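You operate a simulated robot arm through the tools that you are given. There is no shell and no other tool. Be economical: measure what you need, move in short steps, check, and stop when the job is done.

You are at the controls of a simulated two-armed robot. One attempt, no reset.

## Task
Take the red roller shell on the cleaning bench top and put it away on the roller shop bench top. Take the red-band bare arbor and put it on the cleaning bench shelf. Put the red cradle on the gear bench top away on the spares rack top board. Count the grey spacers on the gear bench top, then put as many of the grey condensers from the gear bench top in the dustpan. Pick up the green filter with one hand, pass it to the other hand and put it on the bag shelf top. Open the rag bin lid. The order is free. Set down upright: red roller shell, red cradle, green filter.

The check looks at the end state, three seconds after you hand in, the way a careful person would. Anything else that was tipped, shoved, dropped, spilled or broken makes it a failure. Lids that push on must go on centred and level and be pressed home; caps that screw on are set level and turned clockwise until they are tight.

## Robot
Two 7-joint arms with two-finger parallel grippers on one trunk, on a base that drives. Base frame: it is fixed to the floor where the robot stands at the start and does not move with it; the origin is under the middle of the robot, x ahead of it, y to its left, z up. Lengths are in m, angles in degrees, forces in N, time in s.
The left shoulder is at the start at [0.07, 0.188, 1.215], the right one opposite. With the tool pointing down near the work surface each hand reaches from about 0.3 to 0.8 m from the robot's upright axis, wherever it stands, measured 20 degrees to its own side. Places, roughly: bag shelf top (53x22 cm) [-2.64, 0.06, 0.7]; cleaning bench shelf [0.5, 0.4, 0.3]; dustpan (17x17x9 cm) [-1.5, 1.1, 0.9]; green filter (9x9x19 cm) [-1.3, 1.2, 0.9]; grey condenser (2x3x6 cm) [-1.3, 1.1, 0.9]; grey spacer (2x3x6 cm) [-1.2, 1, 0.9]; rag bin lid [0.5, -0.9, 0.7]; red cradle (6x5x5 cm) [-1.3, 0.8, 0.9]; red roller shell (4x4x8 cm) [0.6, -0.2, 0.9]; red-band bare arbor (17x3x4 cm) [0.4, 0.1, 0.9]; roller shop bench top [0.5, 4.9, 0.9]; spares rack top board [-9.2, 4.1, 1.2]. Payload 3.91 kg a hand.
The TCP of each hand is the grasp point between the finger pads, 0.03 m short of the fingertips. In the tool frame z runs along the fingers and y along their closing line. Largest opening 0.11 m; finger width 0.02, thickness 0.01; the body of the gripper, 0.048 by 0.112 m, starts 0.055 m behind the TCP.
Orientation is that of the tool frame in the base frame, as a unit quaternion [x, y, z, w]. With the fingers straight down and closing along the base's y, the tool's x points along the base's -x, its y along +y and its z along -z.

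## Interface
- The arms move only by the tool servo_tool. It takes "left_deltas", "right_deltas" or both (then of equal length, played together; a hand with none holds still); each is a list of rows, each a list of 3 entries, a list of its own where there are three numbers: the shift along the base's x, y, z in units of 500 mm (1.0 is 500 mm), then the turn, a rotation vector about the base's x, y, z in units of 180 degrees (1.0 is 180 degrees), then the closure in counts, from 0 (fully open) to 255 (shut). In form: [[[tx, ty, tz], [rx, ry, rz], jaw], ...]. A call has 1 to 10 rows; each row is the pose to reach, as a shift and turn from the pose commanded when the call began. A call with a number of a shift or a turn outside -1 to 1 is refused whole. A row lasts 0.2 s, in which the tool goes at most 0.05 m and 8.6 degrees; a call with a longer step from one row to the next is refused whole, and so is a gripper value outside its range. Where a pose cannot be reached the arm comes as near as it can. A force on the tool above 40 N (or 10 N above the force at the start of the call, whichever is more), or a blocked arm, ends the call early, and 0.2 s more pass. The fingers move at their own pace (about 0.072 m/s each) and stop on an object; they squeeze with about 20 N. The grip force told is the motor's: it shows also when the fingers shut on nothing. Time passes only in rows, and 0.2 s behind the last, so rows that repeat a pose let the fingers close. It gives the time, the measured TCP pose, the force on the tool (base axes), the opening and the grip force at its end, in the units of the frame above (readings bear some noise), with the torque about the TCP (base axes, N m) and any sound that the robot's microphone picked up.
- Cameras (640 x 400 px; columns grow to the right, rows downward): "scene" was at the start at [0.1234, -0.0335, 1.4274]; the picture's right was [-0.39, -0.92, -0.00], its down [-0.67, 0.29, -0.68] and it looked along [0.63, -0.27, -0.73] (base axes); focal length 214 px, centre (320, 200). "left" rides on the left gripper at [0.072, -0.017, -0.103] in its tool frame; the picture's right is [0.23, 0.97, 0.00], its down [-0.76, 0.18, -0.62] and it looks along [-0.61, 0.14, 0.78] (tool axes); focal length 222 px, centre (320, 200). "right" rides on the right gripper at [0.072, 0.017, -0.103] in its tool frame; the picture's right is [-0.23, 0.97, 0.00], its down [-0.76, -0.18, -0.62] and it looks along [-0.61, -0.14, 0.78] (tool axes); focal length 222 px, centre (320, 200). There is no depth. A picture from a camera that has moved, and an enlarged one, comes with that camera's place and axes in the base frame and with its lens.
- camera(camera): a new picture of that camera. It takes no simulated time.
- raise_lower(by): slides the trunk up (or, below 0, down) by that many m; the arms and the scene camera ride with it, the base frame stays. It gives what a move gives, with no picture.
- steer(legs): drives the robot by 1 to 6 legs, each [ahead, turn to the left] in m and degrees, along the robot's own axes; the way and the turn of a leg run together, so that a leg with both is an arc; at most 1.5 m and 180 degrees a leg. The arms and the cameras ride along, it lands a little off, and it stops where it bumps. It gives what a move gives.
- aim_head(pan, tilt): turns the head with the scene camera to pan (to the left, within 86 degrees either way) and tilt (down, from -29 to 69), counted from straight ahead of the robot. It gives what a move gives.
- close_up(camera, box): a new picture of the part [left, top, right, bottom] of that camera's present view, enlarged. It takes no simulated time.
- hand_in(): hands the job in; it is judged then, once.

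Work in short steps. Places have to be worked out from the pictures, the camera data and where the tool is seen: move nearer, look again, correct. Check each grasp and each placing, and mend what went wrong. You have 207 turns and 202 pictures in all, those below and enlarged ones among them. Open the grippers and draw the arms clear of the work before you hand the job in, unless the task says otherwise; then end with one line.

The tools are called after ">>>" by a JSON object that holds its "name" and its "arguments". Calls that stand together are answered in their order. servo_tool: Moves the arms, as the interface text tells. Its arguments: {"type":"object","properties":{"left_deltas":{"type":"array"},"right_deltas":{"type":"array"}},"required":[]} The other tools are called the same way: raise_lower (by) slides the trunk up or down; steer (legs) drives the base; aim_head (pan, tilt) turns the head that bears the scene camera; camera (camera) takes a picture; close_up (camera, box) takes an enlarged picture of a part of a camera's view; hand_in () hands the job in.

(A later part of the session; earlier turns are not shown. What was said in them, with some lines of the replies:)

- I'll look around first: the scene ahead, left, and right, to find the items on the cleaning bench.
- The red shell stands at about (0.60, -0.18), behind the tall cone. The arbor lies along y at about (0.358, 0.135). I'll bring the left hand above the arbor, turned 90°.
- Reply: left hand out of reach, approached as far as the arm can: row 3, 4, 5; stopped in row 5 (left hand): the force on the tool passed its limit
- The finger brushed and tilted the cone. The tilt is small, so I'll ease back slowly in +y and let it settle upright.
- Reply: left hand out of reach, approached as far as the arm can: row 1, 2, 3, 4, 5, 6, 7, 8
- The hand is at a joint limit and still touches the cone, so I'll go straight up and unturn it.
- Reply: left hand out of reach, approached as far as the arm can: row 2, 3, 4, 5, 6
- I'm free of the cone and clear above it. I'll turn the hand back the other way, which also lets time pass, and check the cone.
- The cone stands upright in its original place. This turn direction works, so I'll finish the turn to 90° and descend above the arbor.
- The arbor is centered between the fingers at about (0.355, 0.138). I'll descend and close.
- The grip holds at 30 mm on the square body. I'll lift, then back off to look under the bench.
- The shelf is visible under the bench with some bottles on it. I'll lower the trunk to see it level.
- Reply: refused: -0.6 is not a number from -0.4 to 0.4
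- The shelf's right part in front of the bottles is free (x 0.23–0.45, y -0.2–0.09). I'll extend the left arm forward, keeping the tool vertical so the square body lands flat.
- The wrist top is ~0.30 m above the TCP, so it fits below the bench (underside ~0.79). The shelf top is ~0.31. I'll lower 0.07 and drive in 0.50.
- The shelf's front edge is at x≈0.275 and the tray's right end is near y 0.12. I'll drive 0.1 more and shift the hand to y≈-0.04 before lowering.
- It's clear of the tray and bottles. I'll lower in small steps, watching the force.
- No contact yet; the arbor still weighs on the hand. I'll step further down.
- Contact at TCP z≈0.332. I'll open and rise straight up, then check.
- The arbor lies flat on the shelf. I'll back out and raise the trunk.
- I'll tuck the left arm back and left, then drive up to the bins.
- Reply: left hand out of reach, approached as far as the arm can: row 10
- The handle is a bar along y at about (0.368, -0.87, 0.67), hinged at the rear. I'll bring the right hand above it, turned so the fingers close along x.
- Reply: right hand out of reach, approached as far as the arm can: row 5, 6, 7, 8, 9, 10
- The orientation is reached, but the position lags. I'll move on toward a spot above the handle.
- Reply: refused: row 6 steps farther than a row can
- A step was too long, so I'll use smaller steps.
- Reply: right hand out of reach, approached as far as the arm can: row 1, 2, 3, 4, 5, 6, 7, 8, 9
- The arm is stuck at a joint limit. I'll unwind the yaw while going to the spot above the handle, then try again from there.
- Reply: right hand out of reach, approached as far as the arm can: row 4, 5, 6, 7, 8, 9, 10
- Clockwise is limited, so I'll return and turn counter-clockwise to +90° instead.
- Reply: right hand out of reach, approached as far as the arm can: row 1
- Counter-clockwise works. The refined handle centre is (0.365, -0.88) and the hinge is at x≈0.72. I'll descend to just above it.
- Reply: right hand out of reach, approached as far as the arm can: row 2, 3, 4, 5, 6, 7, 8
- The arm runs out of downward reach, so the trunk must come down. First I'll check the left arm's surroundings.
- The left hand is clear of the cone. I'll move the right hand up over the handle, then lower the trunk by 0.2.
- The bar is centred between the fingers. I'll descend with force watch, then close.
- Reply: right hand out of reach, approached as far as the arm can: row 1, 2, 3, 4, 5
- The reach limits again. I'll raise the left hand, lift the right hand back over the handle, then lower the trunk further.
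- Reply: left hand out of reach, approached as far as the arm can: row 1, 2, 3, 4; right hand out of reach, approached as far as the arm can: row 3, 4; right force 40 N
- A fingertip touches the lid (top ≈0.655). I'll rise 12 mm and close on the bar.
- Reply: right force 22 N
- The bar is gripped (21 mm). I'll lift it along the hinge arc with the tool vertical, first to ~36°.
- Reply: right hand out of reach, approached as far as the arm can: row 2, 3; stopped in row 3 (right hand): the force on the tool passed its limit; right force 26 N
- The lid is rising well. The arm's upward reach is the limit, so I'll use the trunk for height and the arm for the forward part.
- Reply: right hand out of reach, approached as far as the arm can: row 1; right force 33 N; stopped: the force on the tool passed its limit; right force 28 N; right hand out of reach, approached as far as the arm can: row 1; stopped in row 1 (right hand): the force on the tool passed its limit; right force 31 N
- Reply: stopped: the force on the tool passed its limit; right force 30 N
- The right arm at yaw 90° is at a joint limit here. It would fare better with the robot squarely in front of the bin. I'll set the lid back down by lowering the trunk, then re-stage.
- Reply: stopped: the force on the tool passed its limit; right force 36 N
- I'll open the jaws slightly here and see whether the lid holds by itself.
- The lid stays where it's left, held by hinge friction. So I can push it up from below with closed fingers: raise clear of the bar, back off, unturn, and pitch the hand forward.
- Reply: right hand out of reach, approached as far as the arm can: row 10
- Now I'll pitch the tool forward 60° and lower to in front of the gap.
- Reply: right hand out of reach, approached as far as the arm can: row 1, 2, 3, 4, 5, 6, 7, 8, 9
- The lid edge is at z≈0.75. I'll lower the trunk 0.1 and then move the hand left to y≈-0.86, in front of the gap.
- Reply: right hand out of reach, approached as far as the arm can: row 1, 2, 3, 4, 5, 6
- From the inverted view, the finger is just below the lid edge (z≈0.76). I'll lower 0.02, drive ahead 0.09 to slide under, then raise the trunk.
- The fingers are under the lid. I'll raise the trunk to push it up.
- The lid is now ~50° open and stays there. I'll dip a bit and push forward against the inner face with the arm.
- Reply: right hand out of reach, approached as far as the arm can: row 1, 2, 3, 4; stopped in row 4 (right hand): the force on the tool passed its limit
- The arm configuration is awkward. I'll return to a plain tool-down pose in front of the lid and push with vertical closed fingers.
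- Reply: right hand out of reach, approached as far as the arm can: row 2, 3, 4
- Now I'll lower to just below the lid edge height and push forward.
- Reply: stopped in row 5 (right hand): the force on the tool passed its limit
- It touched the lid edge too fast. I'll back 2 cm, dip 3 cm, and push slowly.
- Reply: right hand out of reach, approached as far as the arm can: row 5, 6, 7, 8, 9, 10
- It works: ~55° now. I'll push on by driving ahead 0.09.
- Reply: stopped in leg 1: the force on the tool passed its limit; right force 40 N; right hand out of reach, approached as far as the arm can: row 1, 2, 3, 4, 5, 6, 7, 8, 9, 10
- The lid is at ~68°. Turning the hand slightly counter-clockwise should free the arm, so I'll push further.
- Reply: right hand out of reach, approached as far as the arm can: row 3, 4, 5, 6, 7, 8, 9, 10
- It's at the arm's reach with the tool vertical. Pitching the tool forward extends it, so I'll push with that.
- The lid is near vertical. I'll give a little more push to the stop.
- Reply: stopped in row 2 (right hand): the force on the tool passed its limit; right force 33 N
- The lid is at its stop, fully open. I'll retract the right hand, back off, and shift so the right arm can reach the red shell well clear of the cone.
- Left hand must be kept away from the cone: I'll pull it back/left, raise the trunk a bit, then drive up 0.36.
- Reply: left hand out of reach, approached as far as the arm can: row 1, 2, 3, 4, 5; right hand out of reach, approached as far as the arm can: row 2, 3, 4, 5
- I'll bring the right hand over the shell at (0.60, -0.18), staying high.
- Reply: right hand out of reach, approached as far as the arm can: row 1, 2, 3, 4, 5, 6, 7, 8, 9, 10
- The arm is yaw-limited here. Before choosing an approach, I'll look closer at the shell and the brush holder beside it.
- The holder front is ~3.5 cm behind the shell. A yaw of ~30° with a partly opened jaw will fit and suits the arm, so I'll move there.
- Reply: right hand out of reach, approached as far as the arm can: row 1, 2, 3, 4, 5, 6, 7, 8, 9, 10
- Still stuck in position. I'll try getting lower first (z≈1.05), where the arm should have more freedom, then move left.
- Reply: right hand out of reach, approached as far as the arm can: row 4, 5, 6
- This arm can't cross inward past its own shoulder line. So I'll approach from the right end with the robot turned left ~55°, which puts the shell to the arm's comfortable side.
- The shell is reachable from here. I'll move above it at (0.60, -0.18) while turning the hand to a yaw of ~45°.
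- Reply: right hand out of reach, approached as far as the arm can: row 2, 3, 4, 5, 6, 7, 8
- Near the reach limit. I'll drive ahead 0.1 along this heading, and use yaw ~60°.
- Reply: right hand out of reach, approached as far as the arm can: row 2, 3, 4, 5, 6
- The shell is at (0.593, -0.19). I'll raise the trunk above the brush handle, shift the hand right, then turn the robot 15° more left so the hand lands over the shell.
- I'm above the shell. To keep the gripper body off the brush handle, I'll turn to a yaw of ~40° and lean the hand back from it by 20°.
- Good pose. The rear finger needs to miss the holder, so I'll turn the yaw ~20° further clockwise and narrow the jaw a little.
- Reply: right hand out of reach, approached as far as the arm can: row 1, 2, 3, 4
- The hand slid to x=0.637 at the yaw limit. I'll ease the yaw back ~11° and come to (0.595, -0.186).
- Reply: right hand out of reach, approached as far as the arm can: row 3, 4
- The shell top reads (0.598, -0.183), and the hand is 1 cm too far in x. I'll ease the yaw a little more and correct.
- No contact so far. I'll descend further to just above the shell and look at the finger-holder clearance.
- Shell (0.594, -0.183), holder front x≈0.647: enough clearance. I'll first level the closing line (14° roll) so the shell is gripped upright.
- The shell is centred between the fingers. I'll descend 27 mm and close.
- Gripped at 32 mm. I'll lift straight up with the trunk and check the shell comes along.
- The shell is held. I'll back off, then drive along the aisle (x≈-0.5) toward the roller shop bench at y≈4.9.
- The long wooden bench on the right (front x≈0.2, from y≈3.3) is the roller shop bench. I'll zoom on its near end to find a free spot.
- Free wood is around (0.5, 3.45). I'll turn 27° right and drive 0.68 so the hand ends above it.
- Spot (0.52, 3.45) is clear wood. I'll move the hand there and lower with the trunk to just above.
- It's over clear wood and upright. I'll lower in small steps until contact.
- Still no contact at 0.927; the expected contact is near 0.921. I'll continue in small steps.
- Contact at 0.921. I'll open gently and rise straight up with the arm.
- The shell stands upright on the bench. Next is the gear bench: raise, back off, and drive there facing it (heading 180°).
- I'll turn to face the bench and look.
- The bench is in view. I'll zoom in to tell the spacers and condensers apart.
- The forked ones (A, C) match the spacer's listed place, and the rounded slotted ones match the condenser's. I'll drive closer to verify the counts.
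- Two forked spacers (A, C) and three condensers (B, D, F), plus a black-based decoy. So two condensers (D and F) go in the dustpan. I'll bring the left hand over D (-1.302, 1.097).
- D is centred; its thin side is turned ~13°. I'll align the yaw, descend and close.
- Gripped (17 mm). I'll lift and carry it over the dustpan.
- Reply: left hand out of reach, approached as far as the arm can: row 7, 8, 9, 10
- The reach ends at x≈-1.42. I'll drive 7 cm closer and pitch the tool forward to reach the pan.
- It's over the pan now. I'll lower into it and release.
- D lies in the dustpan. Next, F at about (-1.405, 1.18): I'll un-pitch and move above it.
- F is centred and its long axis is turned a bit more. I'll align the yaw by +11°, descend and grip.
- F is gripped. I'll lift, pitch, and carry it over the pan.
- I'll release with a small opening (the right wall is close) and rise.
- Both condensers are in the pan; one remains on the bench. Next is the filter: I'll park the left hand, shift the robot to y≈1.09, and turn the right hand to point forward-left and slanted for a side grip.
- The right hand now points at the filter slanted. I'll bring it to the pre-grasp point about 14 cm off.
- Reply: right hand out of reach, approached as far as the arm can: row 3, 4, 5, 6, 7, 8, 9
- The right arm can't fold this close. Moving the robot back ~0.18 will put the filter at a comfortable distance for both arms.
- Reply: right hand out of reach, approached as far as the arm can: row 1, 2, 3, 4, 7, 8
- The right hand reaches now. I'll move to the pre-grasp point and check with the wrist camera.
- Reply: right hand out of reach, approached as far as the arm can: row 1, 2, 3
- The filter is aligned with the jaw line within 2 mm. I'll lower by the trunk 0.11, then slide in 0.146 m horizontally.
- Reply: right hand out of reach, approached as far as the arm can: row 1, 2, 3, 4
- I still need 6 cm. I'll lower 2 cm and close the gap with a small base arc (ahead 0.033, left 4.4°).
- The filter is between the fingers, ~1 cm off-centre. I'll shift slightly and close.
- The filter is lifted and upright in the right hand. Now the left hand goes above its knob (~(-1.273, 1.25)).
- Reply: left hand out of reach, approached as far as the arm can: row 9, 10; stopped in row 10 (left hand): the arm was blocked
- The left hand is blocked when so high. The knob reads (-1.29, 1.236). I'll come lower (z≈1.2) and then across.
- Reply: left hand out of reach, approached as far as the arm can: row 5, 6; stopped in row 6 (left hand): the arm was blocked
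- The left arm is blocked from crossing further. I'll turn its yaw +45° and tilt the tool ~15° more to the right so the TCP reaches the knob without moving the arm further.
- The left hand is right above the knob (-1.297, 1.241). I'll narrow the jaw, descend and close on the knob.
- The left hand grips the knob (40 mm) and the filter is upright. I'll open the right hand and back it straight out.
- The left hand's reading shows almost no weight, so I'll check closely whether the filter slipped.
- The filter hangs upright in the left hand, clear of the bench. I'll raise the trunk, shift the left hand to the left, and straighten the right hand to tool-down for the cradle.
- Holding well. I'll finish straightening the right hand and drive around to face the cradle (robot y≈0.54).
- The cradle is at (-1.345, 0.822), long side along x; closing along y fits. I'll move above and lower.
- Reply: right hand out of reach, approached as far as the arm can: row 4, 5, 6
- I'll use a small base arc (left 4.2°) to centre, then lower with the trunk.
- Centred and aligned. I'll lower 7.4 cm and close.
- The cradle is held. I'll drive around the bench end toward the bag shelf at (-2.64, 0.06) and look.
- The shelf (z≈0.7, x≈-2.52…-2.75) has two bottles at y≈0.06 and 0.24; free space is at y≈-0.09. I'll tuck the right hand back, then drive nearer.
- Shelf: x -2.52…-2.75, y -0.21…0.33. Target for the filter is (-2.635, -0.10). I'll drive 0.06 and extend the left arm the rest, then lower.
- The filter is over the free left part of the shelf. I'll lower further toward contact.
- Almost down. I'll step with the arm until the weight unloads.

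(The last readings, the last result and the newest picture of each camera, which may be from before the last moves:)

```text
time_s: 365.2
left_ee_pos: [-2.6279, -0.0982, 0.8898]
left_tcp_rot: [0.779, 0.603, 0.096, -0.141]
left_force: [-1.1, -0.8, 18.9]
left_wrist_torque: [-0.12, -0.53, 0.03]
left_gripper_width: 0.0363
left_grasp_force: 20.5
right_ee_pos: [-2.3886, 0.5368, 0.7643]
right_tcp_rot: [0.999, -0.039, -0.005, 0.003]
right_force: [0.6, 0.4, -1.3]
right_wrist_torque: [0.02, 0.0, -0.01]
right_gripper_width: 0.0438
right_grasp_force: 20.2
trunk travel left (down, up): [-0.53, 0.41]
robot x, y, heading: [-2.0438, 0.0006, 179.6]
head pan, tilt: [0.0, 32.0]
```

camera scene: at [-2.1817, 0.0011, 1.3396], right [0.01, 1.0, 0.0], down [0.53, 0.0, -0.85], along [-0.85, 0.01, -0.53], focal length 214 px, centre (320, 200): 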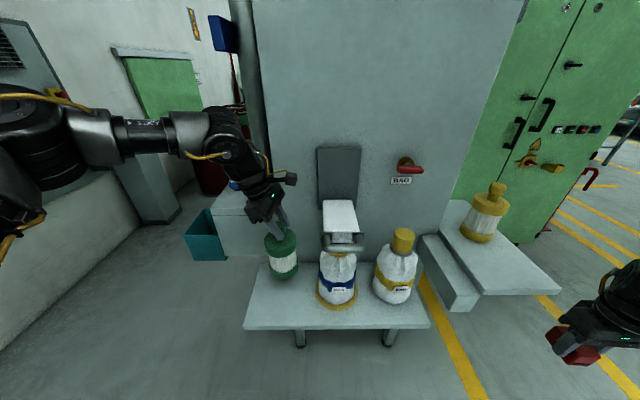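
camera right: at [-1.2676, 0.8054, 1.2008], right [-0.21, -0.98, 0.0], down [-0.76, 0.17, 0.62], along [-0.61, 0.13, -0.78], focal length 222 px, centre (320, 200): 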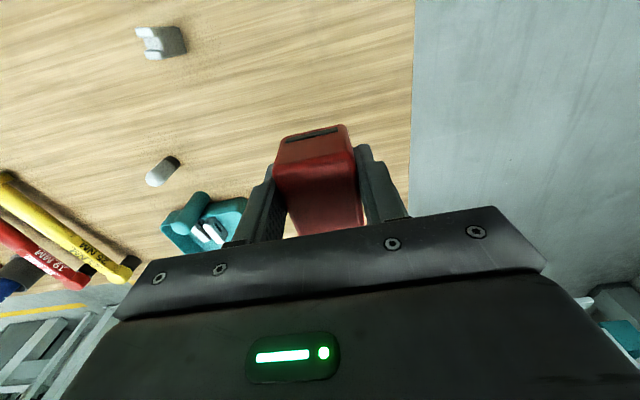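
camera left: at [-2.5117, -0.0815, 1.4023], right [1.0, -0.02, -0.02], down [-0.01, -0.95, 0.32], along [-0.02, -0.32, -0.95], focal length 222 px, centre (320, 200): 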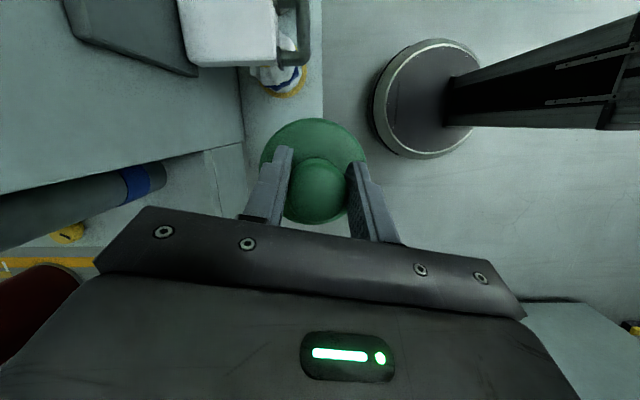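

It's down. I'll ease 2 mm, open, and withdraw along the tool axis.

>>> {"name": "servo_tool", "arguments": {"left_deltas": [[[0, 0, 0.006], [0, 0, 0], 200], [[0, 0, 0.006], [0, 0, 0], 130], [[0, 0, 0.006], [0, 0, 0], 80], [[0, 0, 0.006], [0, 0, 0], 80], [[0, -0.02, 0.06], [0, 0, 0], 80], [[0, -0.05, 0.14], [0, 0, 0], 80], [[0, -0.08, 0.22], [0, 0, 0], 80], [[0, -0.1, 0.3], [0, 0, 0], 80]]}}

>>> {"name": "close_up", "arguments": {"camera": "scene", "box": [220, 130, 380, 300]}}

```text
time_s: 367.0
left_ee_pos: [-2.6255, -0.149, 1.0368]
left_tcp_rot: [0.779, 0.604, 0.097, -0.139]
left_force: [-0.2, -0.5, 0.1]
left_wrist_torque: [-0.06, 0.03, 0.02]
left_gripper_width: 0.0751
left_grasp_force: 0.1
right_ee_pos: [-2.389, 0.5368, 0.7637]
right_tcp_rot: [0.999, -0.04, -0.004, 0.004]
right_force: [0.0, -0.2, -0.5]
right_wrist_torque: [-0.01, 0.0, -0.04]
right_gripper_width: 0.0439
right_grasp_force: 19.9
trunk travel left (down, up): [-0.53, 0.41]
robot x, y, heading: [-2.0421, -0.0007, 179.6]
head pan, tilt: [0.0, 32.0]
```

```text
2.35 times, centred on (300, 215) of scene
camera zoom: at [-2.1802, 0.002, 1.2547], right [0.01, 1.0, 0.0], down [0.53, -0.01, -0.85], along [-0.85, 0.01, -0.53], focal length 505 px, centre (367, 165)
```

zoom: 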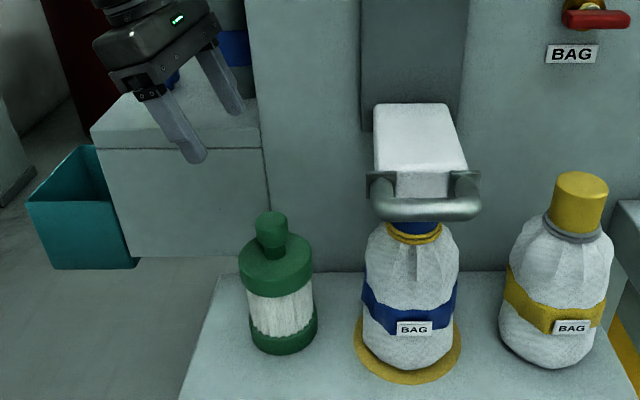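

The filter stands upright on the bag shelf. I'll back out, raise the trunk, tuck the left arm, and look for the way to the spares rack (-9.2, 4.1).

>>> {"name": "steer", "arguments": {"legs": [[-0.4, 0]]}}

>>> {"name": "servo_tool", "arguments": {"left_deltas": [[[0.06, -0.02, 0.04], [-0.012, 0.008, -0.04], 80], [[0.12, -0.04, 0.08], [-0.024, 0.015, -0.08], 80], [[0.18, -0.06, 0.12], [-0.036, 0.023, -0.12], 80], [[0.24, -0.1, 0.16], [-0.048, 0.03, -0.16], 80], [[0.3, -0.14, 0.2], [-0.06, 0.038, -0.2], 80], [[0.36, -0.18, 0.24], [-0.072, 0.045, -0.24], 80], [[0.42, -0.22, 0.26], [-0.072, 0.045, -0.24], 80]]}}

>>> {"name": "raise_lower", "arguments": {"by": 0.35}}

>>> {"name": "steer", "arguments": {"legs": [[0, -50]]}}

>>> {"name": "aim_head", "arguments": {"pan": -5, "tilt": 15}}

>>> {"name": "camera", "arguments": {"camera": "scene"}}

```text
time_s: 369.5
left_ee_pos: [-2.2214, -0.1525, 1.0367]
left_tcp_rot: [0.779, 0.604, 0.098, -0.14]
left_force: [-0.4, 0.1, -0.4]
left_wrist_torque: [-0.01, 0.01, 0.02]
left_gripper_width: 0.0759
left_grasp_force: 0.1
right_ee_pos: [-1.9879, 0.5325, 0.7631]
right_tcp_rot: [0.999, -0.038, -0.005, 0.003]
right_force: [0.1, 0.3, -1.9]
right_wrist_torque: [-0.02, -0.03, -0.02]
right_gripper_width: 0.0438
right_grasp_force: 20.1
trunk travel left (down, up): [-0.53, 0.41]
robot x, y, heading: [-1.6375, 0.0043, 179.5]
head pan, tilt: [0.0, 32.0]
```

```text
time_s: 371.1
left_ee_pos: [-2.0017, -0.2516, 1.1508]
left_tcp_rot: [0.961, 0.273, 0.02, -0.049]
left_force: [0.0, 0.1, 0.3]
left_wrist_torque: [0.04, 0.06, 0.03]
left_gripper_width: 0.0757
left_grasp_force: 0.1
left hand out of reach, approached as far as the arm can: row 6, 7
right_ee_pos: [-1.9859, 0.5317, 0.764]
right_tcp_rot: [0.999, -0.039, -0.005, 0.002]
right_force: [1.0, 0.1, -1.0]
right_wrist_torque: [0.02, -0.02, -0.01]
right_gripper_width: 0.0437
right_grasp_force: 20.0
trunk travel left (down, up): [-0.53, 0.41]
robot x, y, heading: [-1.6393, -0.0016, 179.5]
head pan, tilt: [0.0, 32.0]
```

```text
time_s: 374.5
left_ee_pos: [-2.0018, -0.2497, 1.4995]
left_tcp_rot: [0.96, 0.274, 0.021, -0.05]
left_force: [1.0, 0.5, 0.5]
left_wrist_torque: [-0.02, -0.02, -0.01]
left_gripper_width: 0.0758
left_grasp_force: 0.0
right_ee_pos: [-1.987, 0.5331, 1.1129]
right_tcp_rot: [0.999, -0.039, -0.004, 0.004]
right_force: [-0.5, 0.3, -1.7]
right_wrist_torque: [-0.01, -0.02, 0.0]
right_gripper_width: 0.044
right_grasp_force: 19.7
trunk travel left (down, up): [-0.88, 0.06]
robot x, y, heading: [-1.6389, -0.0033, 179.8]
head pan, tilt: [0.0, 32.0]
```

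```text
time_s: 377.2
left_ee_pos: [-2.0639, 0.1165, 1.5008]
left_tcp_rot: [0.986, -0.157, 0.039, -0.035]
left_force: [-0.1, -0.4, -0.6]
left_wrist_torque: [0.01, 0.0, -0.02]
left_gripper_width: 0.0753
left_grasp_force: 0.1
right_ee_pos: [-1.4553, 0.6096, 1.1151]
right_tcp_rot: [0.89, -0.456, -0.005, 0.001]
right_force: [0.5, -0.3, -0.7]
right_wrist_torque: [-0.01, 0.01, 0.01]
right_gripper_width: 0.0436
right_grasp_force: 20.5
trunk travel left (down, up): [-0.88, 0.06]
robot x, y, heading: [-1.6387, 0.0007, 129.7]
head pan, tilt: [0.0, 32.0]
```

```text
time_s: 378.0
left_ee_pos: [-2.0618, 0.1166, 1.4997]
left_tcp_rot: [0.986, -0.157, 0.038, -0.037]
left_force: [0.0, -0.4, -0.3]
left_wrist_torque: [0.02, -0.02, -0.01]
left_gripper_width: 0.0754
left_grasp_force: 0.1
right_ee_pos: [-1.4543, 0.6117, 1.1136]
right_tcp_rot: [0.89, -0.456, -0.005, 0.001]
right_force: [-0.5, -0.1, 0.5]
right_wrist_torque: [0.0, 0.01, -0.02]
right_gripper_width: 0.0437
right_grasp_force: 19.7
trunk travel left (down, up): [-0.88, 0.06]
robot x, y, heading: [-1.6377, 0.0002, 129.5]
head pan, tilt: [-5.0, 15.0]
```

```text
55 pictures are left
camera scene: at [-1.7231, 0.1125, 1.6319], right [0.82, 0.57, 0.0], down [0.15, -0.21, -0.97], along [-0.55, 0.79, -0.26], focal length 214 px, centre (320, 200)
```

scene: 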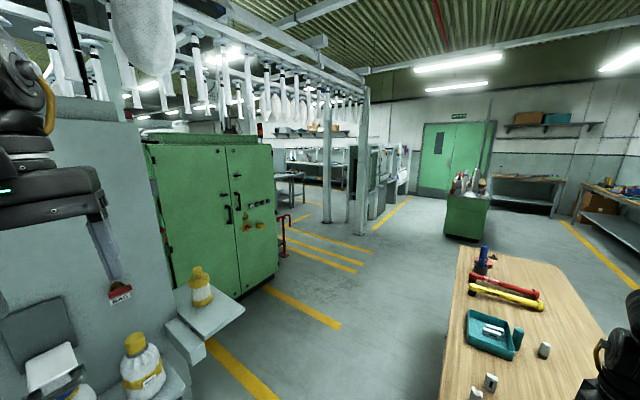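

The rack is beyond the green cabinet, so I'll pass between the machine and gear bench and then head west. First, the right hand comes in closer and higher.

>>> {"name": "servo_tool", "arguments": {"right_deltas": [[[-0.08, -0.005, 0.03], [0, 0, 0], 255], [[-0.17, -0.01, 0.06], [0, 0, 0], 255], [[-0.26, -0.018, 0.09], [0, 0, 0], 255], [[-0.35, -0.025, 0.12], [0, 0, 0], 255], [[-0.44, -0.03, 0.15], [0, 0, 0], 255], [[-0.51, -0.036, 0.18], [0, 0, 0], 255]]}}

>>> {"name": "steer", "arguments": {"legs": [[0.83, 0], [0, -27], [1.0, 0], [1.0, 0]]}}

>>> {"name": "aim_head", "arguments": {"pan": 75, "tilt": 12}}

>>> {"name": "camera", "arguments": {"camera": "scene"}}

```text
time_s: 379.4
left_ee_pos: [-2.0652, 0.1164, 1.4989]
left_tcp_rot: [0.986, -0.158, 0.04, -0.037]
left_force: [0.0, 0.0, 0.0]
left_wrist_torque: [-0.02, 0.0, 0.02]
left_gripper_width: 0.0756
left_grasp_force: 0.0
right_ee_pos: [-1.712, 0.5917, 1.2035]
right_tcp_rot: [0.889, -0.457, -0.005, 0.001]
right_force: [-0.3, -0.4, -0.6]
right_wrist_torque: [0.01, -0.01, 0.01]
right_gripper_width: 0.0434
right_grasp_force: 20.2
trunk travel left (down, up): [-0.88, 0.06]
robot x, y, heading: [-1.6374, -0.0011, 129.8]
head pan, tilt: [-5.0, 15.0]
```

```text
time_s: 394.7
left_ee_pos: [-2.9167, 2.8922, 1.5009]
left_tcp_rot: [0.922, -0.384, 0.046, -0.027]
left_force: [-0.6, -0.1, 0.4]
left_wrist_torque: [0.03, 0.02, 0.02]
left_gripper_width: 0.0756
left_grasp_force: 0.1
right_ee_pos: [-2.3847, 3.155, 1.2038]
right_tcp_rot: [0.758, -0.653, -0.006, 0.0]
right_force: [0.5, -0.3, -0.8]
right_wrist_torque: [-0.04, -0.01, 0.02]
right_gripper_width: 0.0437
right_grasp_force: 19.8
trunk travel left (down, up): [-0.88, 0.06]
robot x, y, heading: [-2.5944, 2.5937, 102.5]
head pan, tilt: [-5.0, 15.0]
```

```text
time_s: 396.3
left_ee_pos: [-2.9167, 2.894, 1.501]
left_tcp_rot: [0.922, -0.384, 0.047, -0.026]
left_force: [0.6, -0.3, 0.7]
left_wrist_torque: [0.0, 0.02, -0.02]
left_gripper_width: 0.0758
left_grasp_force: 0.0
right_ee_pos: [-2.3862, 3.1562, 1.2029]
right_tcp_rot: [0.758, -0.653, -0.005, 0.0]
right_force: [0.1, -0.6, -1.0]
right_wrist_torque: [0.0, -0.03, 0.02]
right_gripper_width: 0.0438
right_grasp_force: 19.8
trunk travel left (down, up): [-0.88, 0.06]
robot x, y, heading: [-2.5913, 2.5966, 102.3]
head pan, tilt: [75.0, 12.0]
```

```text
54 pictures are left
camera scene: at [-2.6965, 2.6462, 1.6369], right [0.04, 1.0, 0.0], down [0.21, -0.01, -0.98], along [-0.98, 0.04, -0.21], focal length 214 px, centre (320, 200)
```

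scene: 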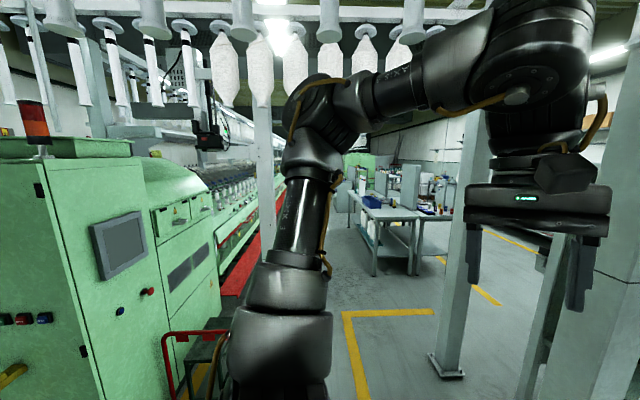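

The aisle runs west at y≈2.7–3.0 between the step rail and the tables. I'll drive 3 m along it and look again.

>>> {"name": "steer", "arguments": {"legs": [[0, 72.5], [1.5, 0], [1.5, 0]]}}

>>> {"name": "aim_head", "arguments": {"pan": -10, "tilt": 15}}

>>> {"name": "camera", "arguments": {"camera": "scene"}}

```text
time_s: 408.3
left_ee_pos: [-4.5634, 2.4967, 1.5072]
left_tcp_rot: [0.97, 0.24, 0.006, -0.05]
left_force: [1.0, 1.3, 0.5]
left_wrist_torque: [-0.01, -0.01, 0.02]
left_gripper_width: 0.0753
left_grasp_force: 0.0
right_ee_pos: [-4.6678, 3.0784, 1.2049]
right_tcp_rot: [0.998, -0.07, -0.008, 0.003]
right_force: [-0.2, 0.1, -1.8]
right_wrist_torque: [0.0, -0.04, -0.01]
right_gripper_width: 0.0437
right_grasp_force: 19.9
trunk travel left (down, up): [-0.88, 0.06]
robot x, y, heading: [-4.1932, 2.718, 176.8]
head pan, tilt: [75.0, 12.0]
stopped in leg 3: the robot was blocked; the commanded pose is now the measured one
```

```text
time_s: 409.9
left_ee_pos: [-4.5629, 2.4964, 1.5072]
left_tcp_rot: [0.97, 0.237, 0.007, -0.051]
left_force: [-0.1, 0.2, 0.0]
left_wrist_torque: [0.0, 0.0, 0.03]
left_gripper_width: 0.0756
left_grasp_force: 0.1
right_ee_pos: [-4.6634, 3.0811, 1.2068]
right_tcp_rot: [0.997, -0.073, -0.01, 0.003]
right_force: [-0.5, -0.7, -0.6]
right_wrist_torque: [0.01, -0.01, -0.03]
right_gripper_width: 0.0437
right_grasp_force: 19.3
trunk travel left (down, up): [-0.88, 0.06]
robot x, y, heading: [-4.2022, 2.7188, 176.4]
head pan, tilt: [-10.0, 15.0]
```

```text
53 pictures are left
camera scene: at [-4.2823, 2.7398, 1.6395], right [0.24, 0.97, -0.01], down [0.22, -0.06, -0.97], along [-0.95, 0.23, -0.22], focal length 214 px, centre (320, 200)
```

scene: 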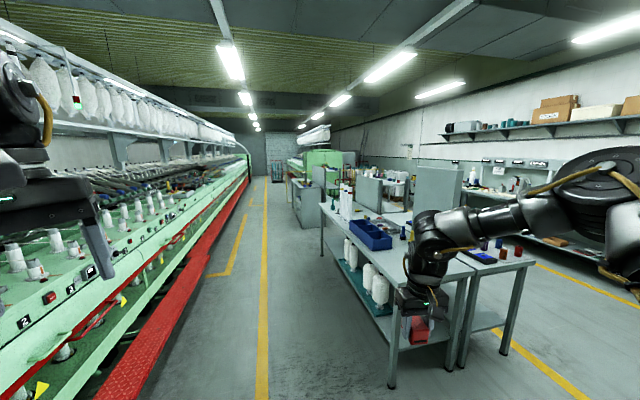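

The robot was blocked at x=-4.2. I'll look down-left and right for the obstacle.

>>> {"name": "aim_head", "arguments": {"pan": 60, "tilt": 40}}

>>> {"name": "camera", "arguments": {"camera": "scene"}}

>>> {"name": "aim_head", "arguments": {"pan": -60, "tilt": 45}}

>>> {"name": "camera", "arguments": {"camera": "scene"}}

```text
time_s: 411.3
left_ee_pos: [-4.5633, 2.4953, 1.507]
left_tcp_rot: [0.97, 0.238, 0.008, -0.05]
left_force: [0.3, -0.3, 0.9]
left_wrist_torque: [0.0, 0.01, 0.01]
left_gripper_width: 0.0757
left_grasp_force: 0.2
right_ee_pos: [-4.6618, 3.0809, 1.2079]
right_tcp_rot: [0.997, -0.073, -0.011, 0.004]
right_force: [-0.6, -0.2, -1.9]
right_wrist_torque: [0.03, 0.0, 0.0]
right_gripper_width: 0.0435
right_grasp_force: 19.9
trunk travel left (down, up): [-0.88, 0.06]
robot x, y, heading: [-4.1993, 2.718, 176.2]
head pan, tilt: [60.0, 40.0]
```

```text
52 pictures are left
camera scene: at [-4.2391, 2.6468, 1.5984], right [-0.83, 0.56, 0.03], down [0.33, 0.54, -0.78], along [-0.45, -0.64, -0.63], focal length 214 px, centre (320, 200)
```

scene: 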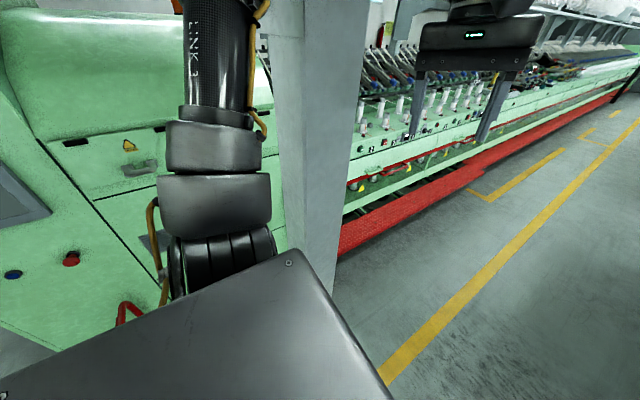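

```text
time_s: 413.3
left_ee_pos: [-4.5633, 2.497, 1.5056]
left_tcp_rot: [0.97, 0.238, 0.009, -0.05]
left_force: [-0.6, -0.5, -0.3]
left_wrist_torque: [-0.03, 0.01, 0.02]
left_gripper_width: 0.0752
left_grasp_force: 0.0
right_ee_pos: [-4.663, 3.0797, 1.2074]
right_tcp_rot: [0.997, -0.073, -0.01, 0.003]
right_force: [0.1, 0.0, -0.7]
right_wrist_torque: [0.01, 0.01, 0.01]
right_gripper_width: 0.0436
right_grasp_force: 19.4
trunk travel left (down, up): [-0.88, 0.06]
robot x, y, heading: [-4.1971, 2.7164, 176.3]
head pan, tilt: [-60.0, 45.0]
```

```text
51 pictures are left
camera scene: at [-4.2283, 2.7906, 1.5906], right [0.9, 0.44, -0.03], down [0.29, -0.63, -0.72], along [-0.34, 0.63, -0.69], focal length 214 px, centre (320, 200)
```

scene: 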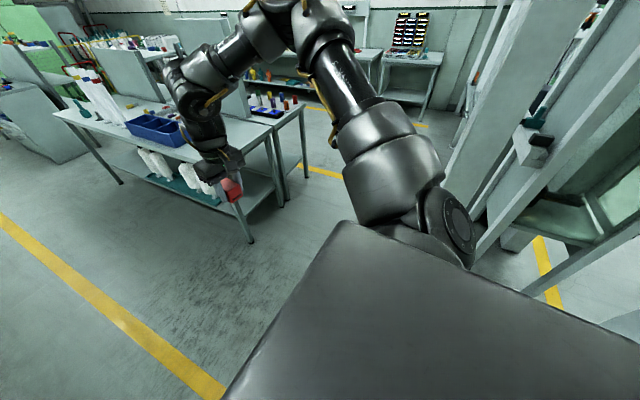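

A grey column stands right beside the left upper arm (~(-4.45, 2.3)). I'll back up, pull the left arm inward, shift to y≈3.0 and continue.

>>> {"name": "steer", "arguments": {"legs": [[-0.4, 0]]}}

>>> {"name": "servo_tool", "arguments": {"left_deltas": [[[-0.04, 0.07, -0.05], [0, 0, 0], 80], [[-0.08, 0.15, -0.1], [0, 0, 0], 80], [[-0.12, 0.23, -0.15], [0, 0, 0], 80], [[-0.16, 0.31, -0.2], [0, 0, 0], 80], [[-0.2, 0.39, -0.25], [0, 0, 0], 80], [[-0.24, 0.45, -0.3], [0, 0, 0], 80]]}}

>>> {"name": "steer", "arguments": {"legs": [[0, -31], [0.52, 0], [0, 33.5], [1.3, 0]]}}

>>> {"name": "aim_head", "arguments": {"pan": -5, "tilt": 15}}

>>> {"name": "camera", "arguments": {"camera": "scene"}}

```text
time_s: 415.8
left_ee_pos: [-4.1941, 2.4698, 1.4979]
left_tcp_rot: [0.969, 0.24, 0.021, -0.048]
left_force: [-1.1, 0.4, 0.3]
left_wrist_torque: [-0.01, -0.02, -0.02]
left_gripper_width: 0.0754
left_grasp_force: 0.1
right_ee_pos: [-4.2888, 3.0534, 1.1956]
right_tcp_rot: [0.997, -0.072, 0.001, 0.003]
right_force: [-0.4, -0.1, -1.4]
right_wrist_torque: [-0.05, -0.03, -0.02]
right_gripper_width: 0.0437
right_grasp_force: 20.3
trunk travel left (down, up): [-0.88, 0.06]
robot x, y, heading: [-3.7979, 2.6897, 176.3]
head pan, tilt: [-60.0, 45.0]
```

```text
refused: row 2 steps farther than a row can; nothing moved
```

```text
time_s: 427.9
left_ee_pos: [-5.8955, 2.8013, 1.4976]
left_tcp_rot: [0.967, 0.251, 0.02, -0.048]
left_force: [-0.5, 0.5, 0.3]
left_wrist_torque: [0.0, 0.04, -0.01]
left_gripper_width: 0.0754
left_grasp_force: 0.0
right_ee_pos: [-6.0051, 3.3834, 1.1983]
right_tcp_rot: [0.998, -0.061, -0.001, 0.004]
right_force: [0.8, -0.8, -1.7]
right_wrist_torque: [0.01, -0.01, 0.0]
right_gripper_width: 0.0436
right_grasp_force: 20.1
trunk travel left (down, up): [-0.88, 0.06]
robot x, y, heading: [-5.5098, 3.0325, 177.3]
head pan, tilt: [-60.0, 45.0]
```

```text
time_s: 429.2
left_ee_pos: [-5.8944, 2.802, 1.4969]
left_tcp_rot: [0.967, 0.251, 0.021, -0.047]
left_force: [0.3, -0.4, -0.7]
left_wrist_torque: [-0.03, -0.04, 0.0]
left_gripper_width: 0.0755
left_grasp_force: 0.1
right_ee_pos: [-6.0041, 3.3832, 1.1964]
right_tcp_rot: [0.998, -0.061, 0.0, 0.003]
right_force: [1.1, -0.5, -1.6]
right_wrist_torque: [0.01, -0.03, -0.02]
right_gripper_width: 0.0435
right_grasp_force: 20.2
trunk travel left (down, up): [-0.88, 0.06]
robot x, y, heading: [-5.5051, 3.0343, 177.4]
head pan, tilt: [-5.0, 15.0]
```

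```text
50 pictures are left
camera scene: at [-5.6504, 3.0455, 1.632], right [0.13, 0.99, 0.0], down [0.26, -0.03, -0.97], along [-0.96, 0.13, -0.26], focal length 214 px, centre (320, 200)
```

scene: 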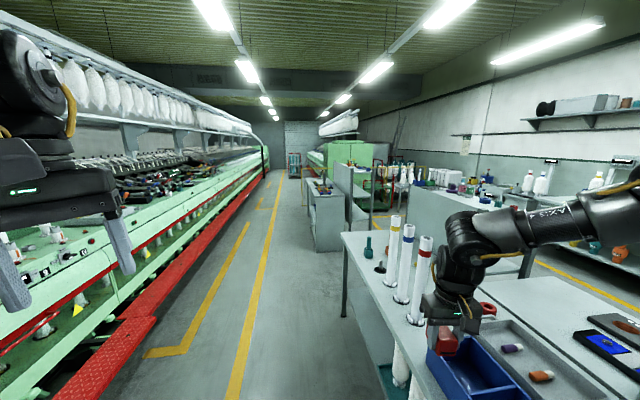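

Past the column. Tall tubes stand on the table ahead-right, so I'll veer left to y≈2.7 and advance toward the rack.

>>> {"name": "steer", "arguments": {"legs": [[0, 14], [1.0, 0], [0, -11], [0.9, 0]]}}

>>> {"name": "aim_head", "arguments": {"pan": -30, "tilt": 18}}

>>> {"name": "camera", "arguments": {"camera": "scene"}}

```text
time_s: 440.3
left_ee_pos: [-7.7611, 2.5647, 1.4969]
left_tcp_rot: [0.959, 0.278, 0.019, -0.048]
left_force: [-0.2, 0.5, 0.4]
left_wrist_torque: [-0.01, -0.01, 0.0]
left_gripper_width: 0.0751
left_grasp_force: 0.0
right_ee_pos: [-7.9035, 3.1378, 1.1976]
right_tcp_rot: [0.999, -0.033, 0.0, 0.003]
right_force: [0.1, 0.3, -0.8]
right_wrist_torque: [-0.01, -0.03, 0.02]
right_gripper_width: 0.0439
right_grasp_force: 19.7
trunk travel left (down, up): [-0.88, 0.06]
robot x, y, heading: [-7.389, 2.8177, -179.2]
head pan, tilt: [-5.0, 15.0]
```

```text
time_s: 441.2
left_ee_pos: [-7.7623, 2.5638, 1.4966]
left_tcp_rot: [0.959, 0.278, 0.02, -0.048]
left_force: [0.5, 0.4, 0.2]
left_wrist_torque: [-0.01, 0.04, -0.01]
left_gripper_width: 0.0757
left_grasp_force: 0.1
right_ee_pos: [-7.9044, 3.1388, 1.1961]
right_tcp_rot: [0.999, -0.033, 0.0, 0.003]
right_force: [0.9, -0.1, -2.0]
right_wrist_torque: [0.02, -0.03, -0.03]
right_gripper_width: 0.0436
right_grasp_force: 20.4
trunk travel left (down, up): [-0.88, 0.06]
robot x, y, heading: [-7.386, 2.8185, -179.3]
head pan, tilt: [-30.0, 18.0]
```

```text
49 pictures are left
camera scene: at [-7.5204, 2.8607, 1.627], right [0.49, 0.87, 0.0], down [0.27, -0.15, -0.95], along [-0.83, 0.46, -0.31], focal length 214 px, centre (320, 200)
```

scene: 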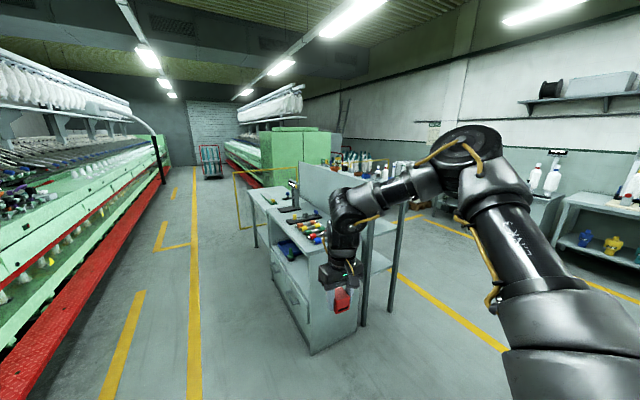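

The spares rack is behind the drawer unit: its east end posts are near x≈-8.63, y≈3.95–4.2. I'll drive to its east end and view the top board.

>>> {"name": "steer", "arguments": {"legs": [[0, -58], [1.0, 0], [0, 58]]}}

>>> {"name": "aim_head", "arguments": {"pan": -5, "tilt": 20}}

>>> {"name": "camera", "arguments": {"camera": "scene"}}

```text
time_s: 451.6
left_ee_pos: [-8.3055, 3.4192, 1.4978]
left_tcp_rot: [0.961, 0.272, 0.019, -0.047]
left_force: [0.1, -1.0, 0.0]
left_wrist_torque: [0.02, 0.03, -0.03]
left_gripper_width: 0.0758
left_grasp_force: 0.1
right_ee_pos: [-8.4419, 3.9957, 1.1964]
right_tcp_rot: [0.999, -0.038, 0.001, 0.003]
right_force: [-0.5, 0.2, -1.3]
right_wrist_torque: [-0.01, 0.0, 0.02]
right_gripper_width: 0.0438
right_grasp_force: 20.0
trunk travel left (down, up): [-0.88, 0.06]
robot x, y, heading: [-7.9326, 3.6676, -179.8]
head pan, tilt: [-30.0, 18.0]
```

```text
time_s: 452.4
left_ee_pos: [-8.3067, 3.4183, 1.4973]
left_tcp_rot: [0.961, 0.272, 0.021, -0.048]
left_force: [-0.5, -1.0, 0.1]
left_wrist_torque: [-0.04, 0.0, 0.05]
left_gripper_width: 0.0755
left_grasp_force: 0.1
right_ee_pos: [-8.4439, 3.9939, 1.1959]
right_tcp_rot: [0.999, -0.039, 0.001, 0.004]
right_force: [0.2, -0.2, -1.4]
right_wrist_torque: [-0.01, 0.0, 0.0]
right_gripper_width: 0.0437
right_grasp_force: 20.1
trunk travel left (down, up): [-0.88, 0.06]
robot x, y, heading: [-7.9307, 3.6721, -179.9]
head pan, tilt: [-5.0, 20.0]
```

```text
48 pictures are left
camera scene: at [-8.0728, 3.6734, 1.6238], right [0.08, 1.0, 0.0], down [0.34, -0.03, -0.94], along [-0.94, 0.08, -0.34], focal length 214 px, centre (320, 200)
```

scene: 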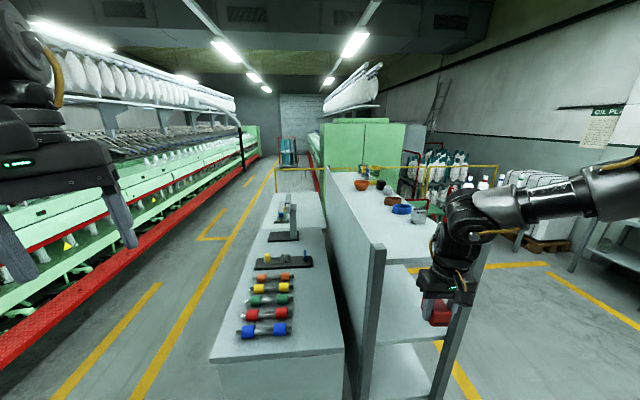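

The top board (z≈1.2) runs from x≈-8.72 west, y≈3.92–4.25; its near end is free around (-8.84, 4.06). I'll raise fully, lift the hand, then drive closer.

>>> {"name": "raise_lower", "arguments": {"by": 0.058}}

>>> {"name": "servo_tool", "arguments": {"right_deltas": [[[0, 0, 0.04], [0, 0, 0], 255], [[0, 0, 0.08], [0, 0, 0], 255], [[0, 0, 0.12], [0, 0, 0], 255], [[0, 0, 0.14], [0, 0, 0], 255]]}}

>>> {"name": "steer", "arguments": {"legs": [[0.2, 0]]}}

>>> {"name": "camera", "arguments": {"camera": "scene"}}

>>> {"name": "camera", "arguments": {"camera": "right"}}

```text
time_s: 453.4
left_ee_pos: [-8.3078, 3.419, 1.5558]
left_tcp_rot: [0.961, 0.272, 0.02, -0.048]
left_force: [-0.5, 0.3, -0.6]
left_wrist_torque: [0.01, 0.0, 0.0]
left_gripper_width: 0.0756
left_grasp_force: 0.1
right_ee_pos: [-8.4436, 3.996, 1.2539]
right_tcp_rot: [0.999, -0.039, 0.001, 0.003]
right_force: [-0.1, 0.8, -2.3]
right_wrist_torque: [-0.01, 0.0, -0.03]
right_gripper_width: 0.0438
right_grasp_force: 20.1
trunk travel left (down, up): [-0.938, 0.002]
robot x, y, heading: [-7.9276, 3.6698, -179.9]
head pan, tilt: [-5.0, 20.0]
```

```text
time_s: 454.4
left_ee_pos: [-8.3064, 3.419, 1.5555]
left_tcp_rot: [0.961, 0.273, 0.019, -0.048]
left_force: [0.5, 0.2, 0.1]
left_wrist_torque: [0.0, -0.02, 0.04]
left_gripper_width: 0.0757
left_grasp_force: 0.0
right_ee_pos: [-8.4432, 3.9933, 1.3247]
right_tcp_rot: [0.999, -0.037, 0.0, 0.003]
right_force: [-0.1, 0.2, -1.2]
right_wrist_torque: [-0.03, -0.03, 0.03]
right_gripper_width: 0.0439
right_grasp_force: 20.3
trunk travel left (down, up): [-0.938, 0.002]
robot x, y, heading: [-7.9313, 3.6724, -179.7]
head pan, tilt: [-5.0, 20.0]
```

```text
time_s: 456.0
left_ee_pos: [-8.5014, 3.4187, 1.5566]
left_tcp_rot: [0.961, 0.272, 0.017, -0.047]
left_force: [1.0, 0.1, 0.4]
left_wrist_torque: [0.02, 0.05, 0.02]
left_gripper_width: 0.0754
left_grasp_force: 0.1
right_ee_pos: [-8.6368, 3.9955, 1.327]
right_tcp_rot: [0.999, -0.038, -0.003, 0.003]
right_force: [1.1, 0.7, -1.4]
right_wrist_torque: [-0.01, 0.02, 0.02]
right_gripper_width: 0.0439
right_grasp_force: 20.2
trunk travel left (down, up): [-0.938, 0.002]
robot x, y, heading: [-8.1312, 3.6667, -179.8]
head pan, tilt: [-5.0, 20.0]
```

```text
47 pictures are left
camera scene: at [-8.2671, 3.6732, 1.6825], right [0.08, 1.0, 0.0], down [0.34, -0.03, -0.94], along [-0.94, 0.08, -0.34], focal length 214 px, centre (320, 200)
```

scene: 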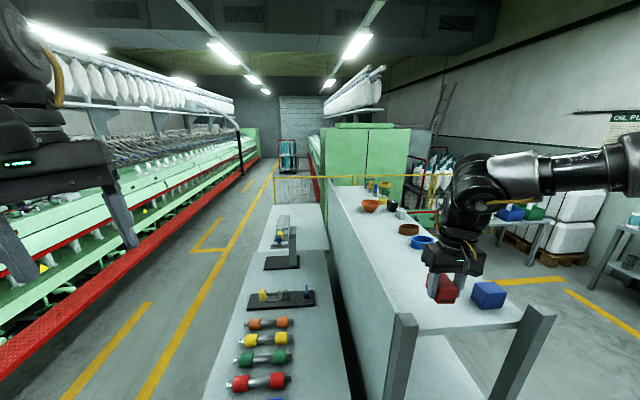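

```text
46 pictures are left
camera right: at [-8.5671, 3.9726, 1.4304], right [-0.3, -0.95, 0.01], down [-0.74, 0.24, 0.62], along [-0.6, 0.18, -0.78], focal length 222 px, centre (320, 200)
```

right: 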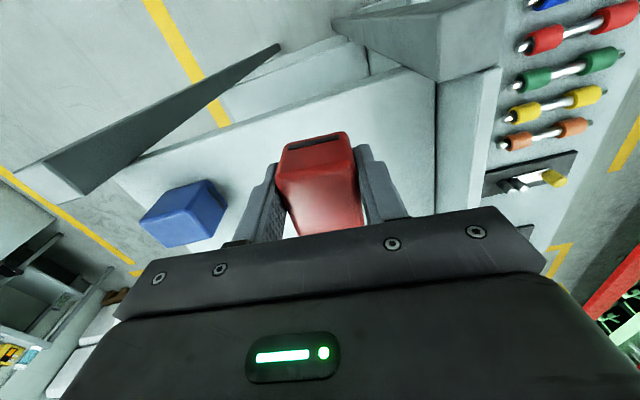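

A blue cradle sits at (-8.70, 4.19). The board spans y≈3.88–4.3, x<-8.63. I'll place the red one at (-8.80, 4.03): drive 0.085 and extend the arm the rest.

>>> {"name": "steer", "arguments": {"legs": [[0.085, 0]]}}

>>> {"name": "servo_tool", "arguments": {"right_deltas": [[[-0.04, 0.015, 0], [0, 0, 0], 255], [[-0.08, 0.03, 0], [0, 0, 0], 255], [[-0.12, 0.05, 0], [0, 0, 0], 255], [[-0.156, 0.07, 0], [0, 0, 0], 255], [[-0.156, 0.07, -0.04], [0, 0, 0], 255], [[-0.156, 0.07, -0.08], [0, 0, 0], 255], [[-0.156, 0.07, -0.11], [0, 0, 0], 255]]}}

>>> {"name": "camera", "arguments": {"camera": "scene"}}

>>> {"name": "camera", "arguments": {"camera": "right"}}

```text
time_s: 457.1
left_ee_pos: [-8.5741, 3.4179, 1.5609]
left_tcp_rot: [0.961, 0.27, 0.013, -0.049]
left_force: [1.0, 0.3, -0.1]
left_wrist_torque: [-0.03, 0.05, 0.02]
left_gripper_width: 0.0756
left_grasp_force: 0.0
right_ee_pos: [-8.7146, 3.9944, 1.3315]
right_tcp_rot: [0.999, -0.038, -0.006, 0.004]
right_force: [0.8, 0.2, -0.8]
right_wrist_torque: [0.0, 0.03, 0.01]
right_gripper_width: 0.0439
right_grasp_force: 19.6
trunk travel left (down, up): [-0.938, 0.002]
robot x, y, heading: [-8.2145, 3.6647, -179.8]
head pan, tilt: [-5.0, 20.0]
```

```text
time_s: 458.7
left_ee_pos: [-8.5888, 3.4183, 1.5572]
left_tcp_rot: [0.961, 0.271, 0.018, -0.049]
left_force: [-0.8, -0.3, -0.2]
left_wrist_torque: [0.01, -0.02, 0.04]
left_gripper_width: 0.0754
left_grasp_force: 0.1
right_ee_pos: [-8.8032, 4.0291, 1.27]
right_tcp_rot: [0.999, -0.038, -0.001, 0.004]
right_force: [0.1, -0.4, -1.2]
right_wrist_torque: [0.02, 0.01, 0.0]
right_gripper_width: 0.0437
right_grasp_force: 19.6
trunk travel left (down, up): [-0.938, 0.002]
robot x, y, heading: [-8.2168, 3.6672, -179.9]
head pan, tilt: [-5.0, 20.0]
```

```text
45 pictures are left
camera scene: at [-8.3589, 3.6729, 1.6818], right [0.08, 1.0, 0.0], down [0.34, -0.03, -0.94], along [-0.94, 0.08, -0.34], focal length 214 px, centre (320, 200)
```

scene: 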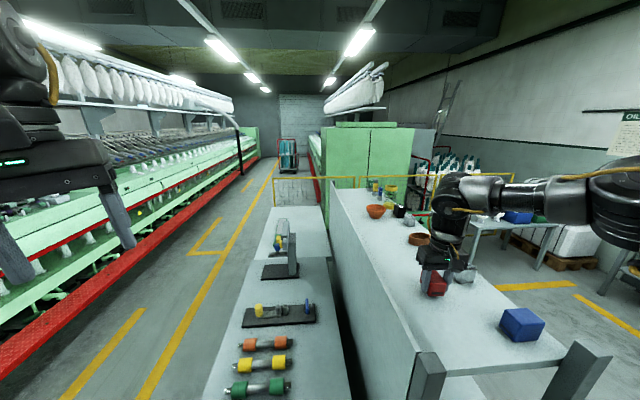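

```text
44 pictures are left
camera right: at [-8.733, 4.0073, 1.3743], right [-0.3, -0.95, 0.01], down [-0.74, 0.24, 0.62], along [-0.6, 0.18, -0.78], focal length 222 px, centre (320, 200)
```

right: 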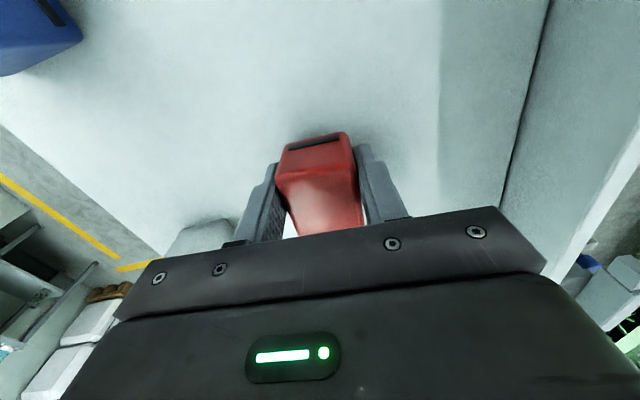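

Clear of the cup (~(-8.88, 4.18)) and the blue cradle. I'll lower in small steps to contact.

>>> {"name": "servo_tool", "arguments": {"right_deltas": [[[0, 0, -0.015], [0, 0, 0], 255], [[0, 0, -0.03], [0, 0, 0], 255], [[0, 0, -0.042], [0, 0, 0], 255], [[0, 0, -0.052], [0, 0, 0], 255]]}}

```text
time_s: 459.7
left_ee_pos: [-8.5843, 3.416, 1.5583]
left_tcp_rot: [0.961, 0.271, 0.016, -0.049]
left_force: [0.7, 0.7, 0.7]
left_wrist_torque: [0.03, 0.04, 0.0]
left_gripper_width: 0.0758
left_grasp_force: 0.0
right_ee_pos: [-8.8016, 4.0291, 1.2508]
right_tcp_rot: [0.999, -0.039, -0.006, 0.003]
right_force: [-4.5, 8.3, 35.7]
right_wrist_torque: [1.07, -0.36, 0.24]
right_gripper_width: 0.044
right_grasp_force: 19.3
trunk travel left (down, up): [-0.938, 0.002]
robot x, y, heading: [-8.2137, 3.6687, -180.0]
head pan, tilt: [-5.0, 20.0]
```

Contact. I'll relieve 4 mm, open modestly, and rise.

>>> {"name": "servo_tool", "arguments": {"right_deltas": [[[0, 0, 0.016], [0, 0, 0], 255], [[0, 0, 0.014], [0, 0, 0], 200], [[0, 0, 0.014], [0, 0, 0], 110], [[0, 0, 0.014], [0, 0, 0], 90], [[0, 0, 0.014], [0, 0, 0], 90], [[0, 0, 0.06], [0, 0, 0], 90], [[0, 0, 0.13], [0, 0, 0], 90], [[0, 0, 0.2], [0, 0, 0], 90]]}}

>>> {"name": "camera", "arguments": {"camera": "right"}}

>>> {"name": "close_up", "arguments": {"camera": "scene", "box": [340, 170, 600, 370]}}

```text
time_s: 461.5
left_ee_pos: [-8.5879, 3.4174, 1.5556]
left_tcp_rot: [0.961, 0.271, 0.017, -0.049]
left_force: [-0.5, 1.4, 0.7]
left_wrist_torque: [0.01, 0.0, 0.02]
left_gripper_width: 0.0752
left_grasp_force: 0.0
right_ee_pos: [-8.799, 4.0287, 1.3432]
right_tcp_rot: [0.999, -0.038, -0.003, 0.004]
right_force: [1.0, 0.3, 1.0]
right_wrist_torque: [0.02, -0.01, 0.01]
right_gripper_width: 0.0713
right_grasp_force: 0.0
right hand out of reach, approached as far as the arm can: row 8
trunk travel left (down, up): [-0.938, 0.002]
robot x, y, heading: [-8.2149, 3.6703, -179.7]
head pan, tilt: [-5.0, 20.0]
```

```text
43 pictures are left
camera right: at [-8.728, 4.0081, 1.4473], right [-0.3, -0.95, 0.01], down [-0.74, 0.24, 0.63], along [-0.6, 0.18, -0.78], focal length 222 px, centre (320, 200)
```

right: 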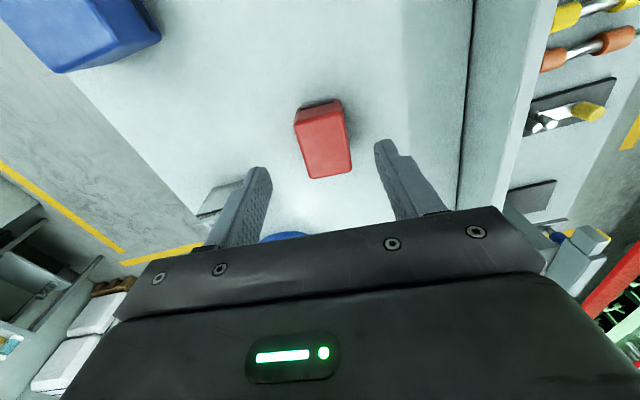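

```text
2.00 times, centred on (470, 270) of scene
camera zoom: at [-8.3577, 3.6722, 1.6819], right [0.08, 1.0, 0.0], down [0.34, -0.03, -0.94], along [-0.94, 0.08, -0.34], focal length 429 px, centre (20, 60)
```

zoom: 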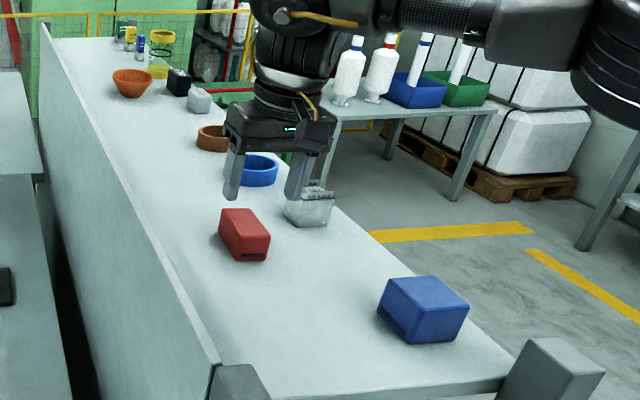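

The red cradle sits upright on the board. I'll open the grippers and back clear.

>>> {"name": "steer", "arguments": {"legs": [[-0.45, 0]]}}

>>> {"name": "servo_tool", "arguments": {"right_deltas": [[[0, 0, 0], [0, 0, 0], 0], [[0, 0, 0], [0, 0, 0], 0], [[0, 0, 0], [0, 0, 0], 0]], "left_deltas": [[[0, 0, 0], [0, 0, 0], 0], [[0, 0, 0], [0, 0, 0], 0], [[0, 0, 0], [0, 0, 0], 0]]}}

>>> {"name": "close_up", "arguments": {"camera": "scene", "box": [320, 150, 520, 310]}}

```text
time_s: 464.2
left_ee_pos: [-8.1423, 3.4189, 1.5564]
left_tcp_rot: [0.961, 0.272, 0.019, -0.048]
left_force: [-1.2, 0.1, 0.4]
left_wrist_torque: [-0.01, 0.02, -0.02]
left_gripper_width: 0.0755
left_grasp_force: 0.1
right_ee_pos: [-8.3533, 4.0316, 1.3424]
right_tcp_rot: [0.999, -0.038, -0.004, 0.005]
right_force: [-0.5, -0.8, -0.4]
right_wrist_torque: [0.0, 0.02, 0.02]
right_gripper_width: 0.0711
right_grasp_force: 0.0
trunk travel left (down, up): [-0.938, 0.002]
robot x, y, heading: [-7.7667, 3.6704, -179.9]
head pan, tilt: [-5.0, 20.0]
```

```text
time_s: 465.0
left_ee_pos: [-8.1399, 3.4187, 1.5569]
left_tcp_rot: [0.961, 0.272, 0.018, -0.049]
left_force: [0.3, -0.1, 0.5]
left_wrist_torque: [0.04, -0.04, -0.01]
left_gripper_width: 0.1099
left_grasp_force: 0.1
right_ee_pos: [-8.352, 4.0312, 1.3438]
right_tcp_rot: [0.999, -0.038, -0.004, 0.006]
right_force: [0.2, -1.4, 0.5]
right_wrist_torque: [0.01, 0.01, -0.02]
right_gripper_width: 0.1102
right_grasp_force: 0.1
trunk travel left (down, up): [-0.938, 0.002]
robot x, y, heading: [-7.7697, 3.6652, -179.5]
head pan, tilt: [-5.0, 20.0]
```

```text
2.50 times, centred on (420, 230) of scene
camera zoom: at [-7.9096, 3.6743, 1.6819], right [0.08, 1.0, 0.0], down [0.34, -0.03, -0.94], along [-0.94, 0.08, -0.34], focal length 536 px, centre (70, 125)
```

zoom: 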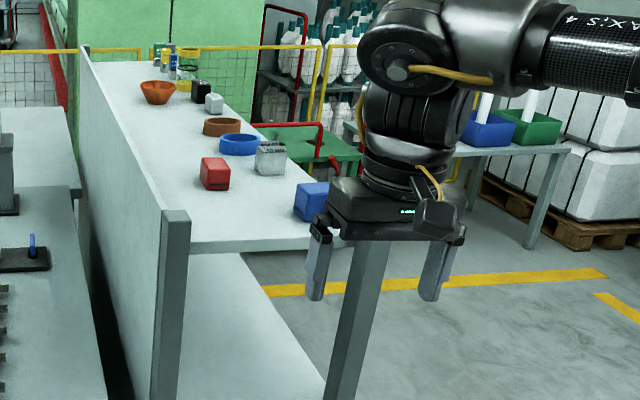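

Every item is placed, the grippers are open, and the arms are clear of the work. I'm handing the job in.

>>> {"name": "hand_in", "arguments": {}}

```text
The job is handed in.
```

I did all six jobs and handed in. Two grey spacers were counted, so two grey condensers went in the dustpan. One slip: a finger tilted the thread cone on the cleaning bench early on; it rocked back upright in its place.
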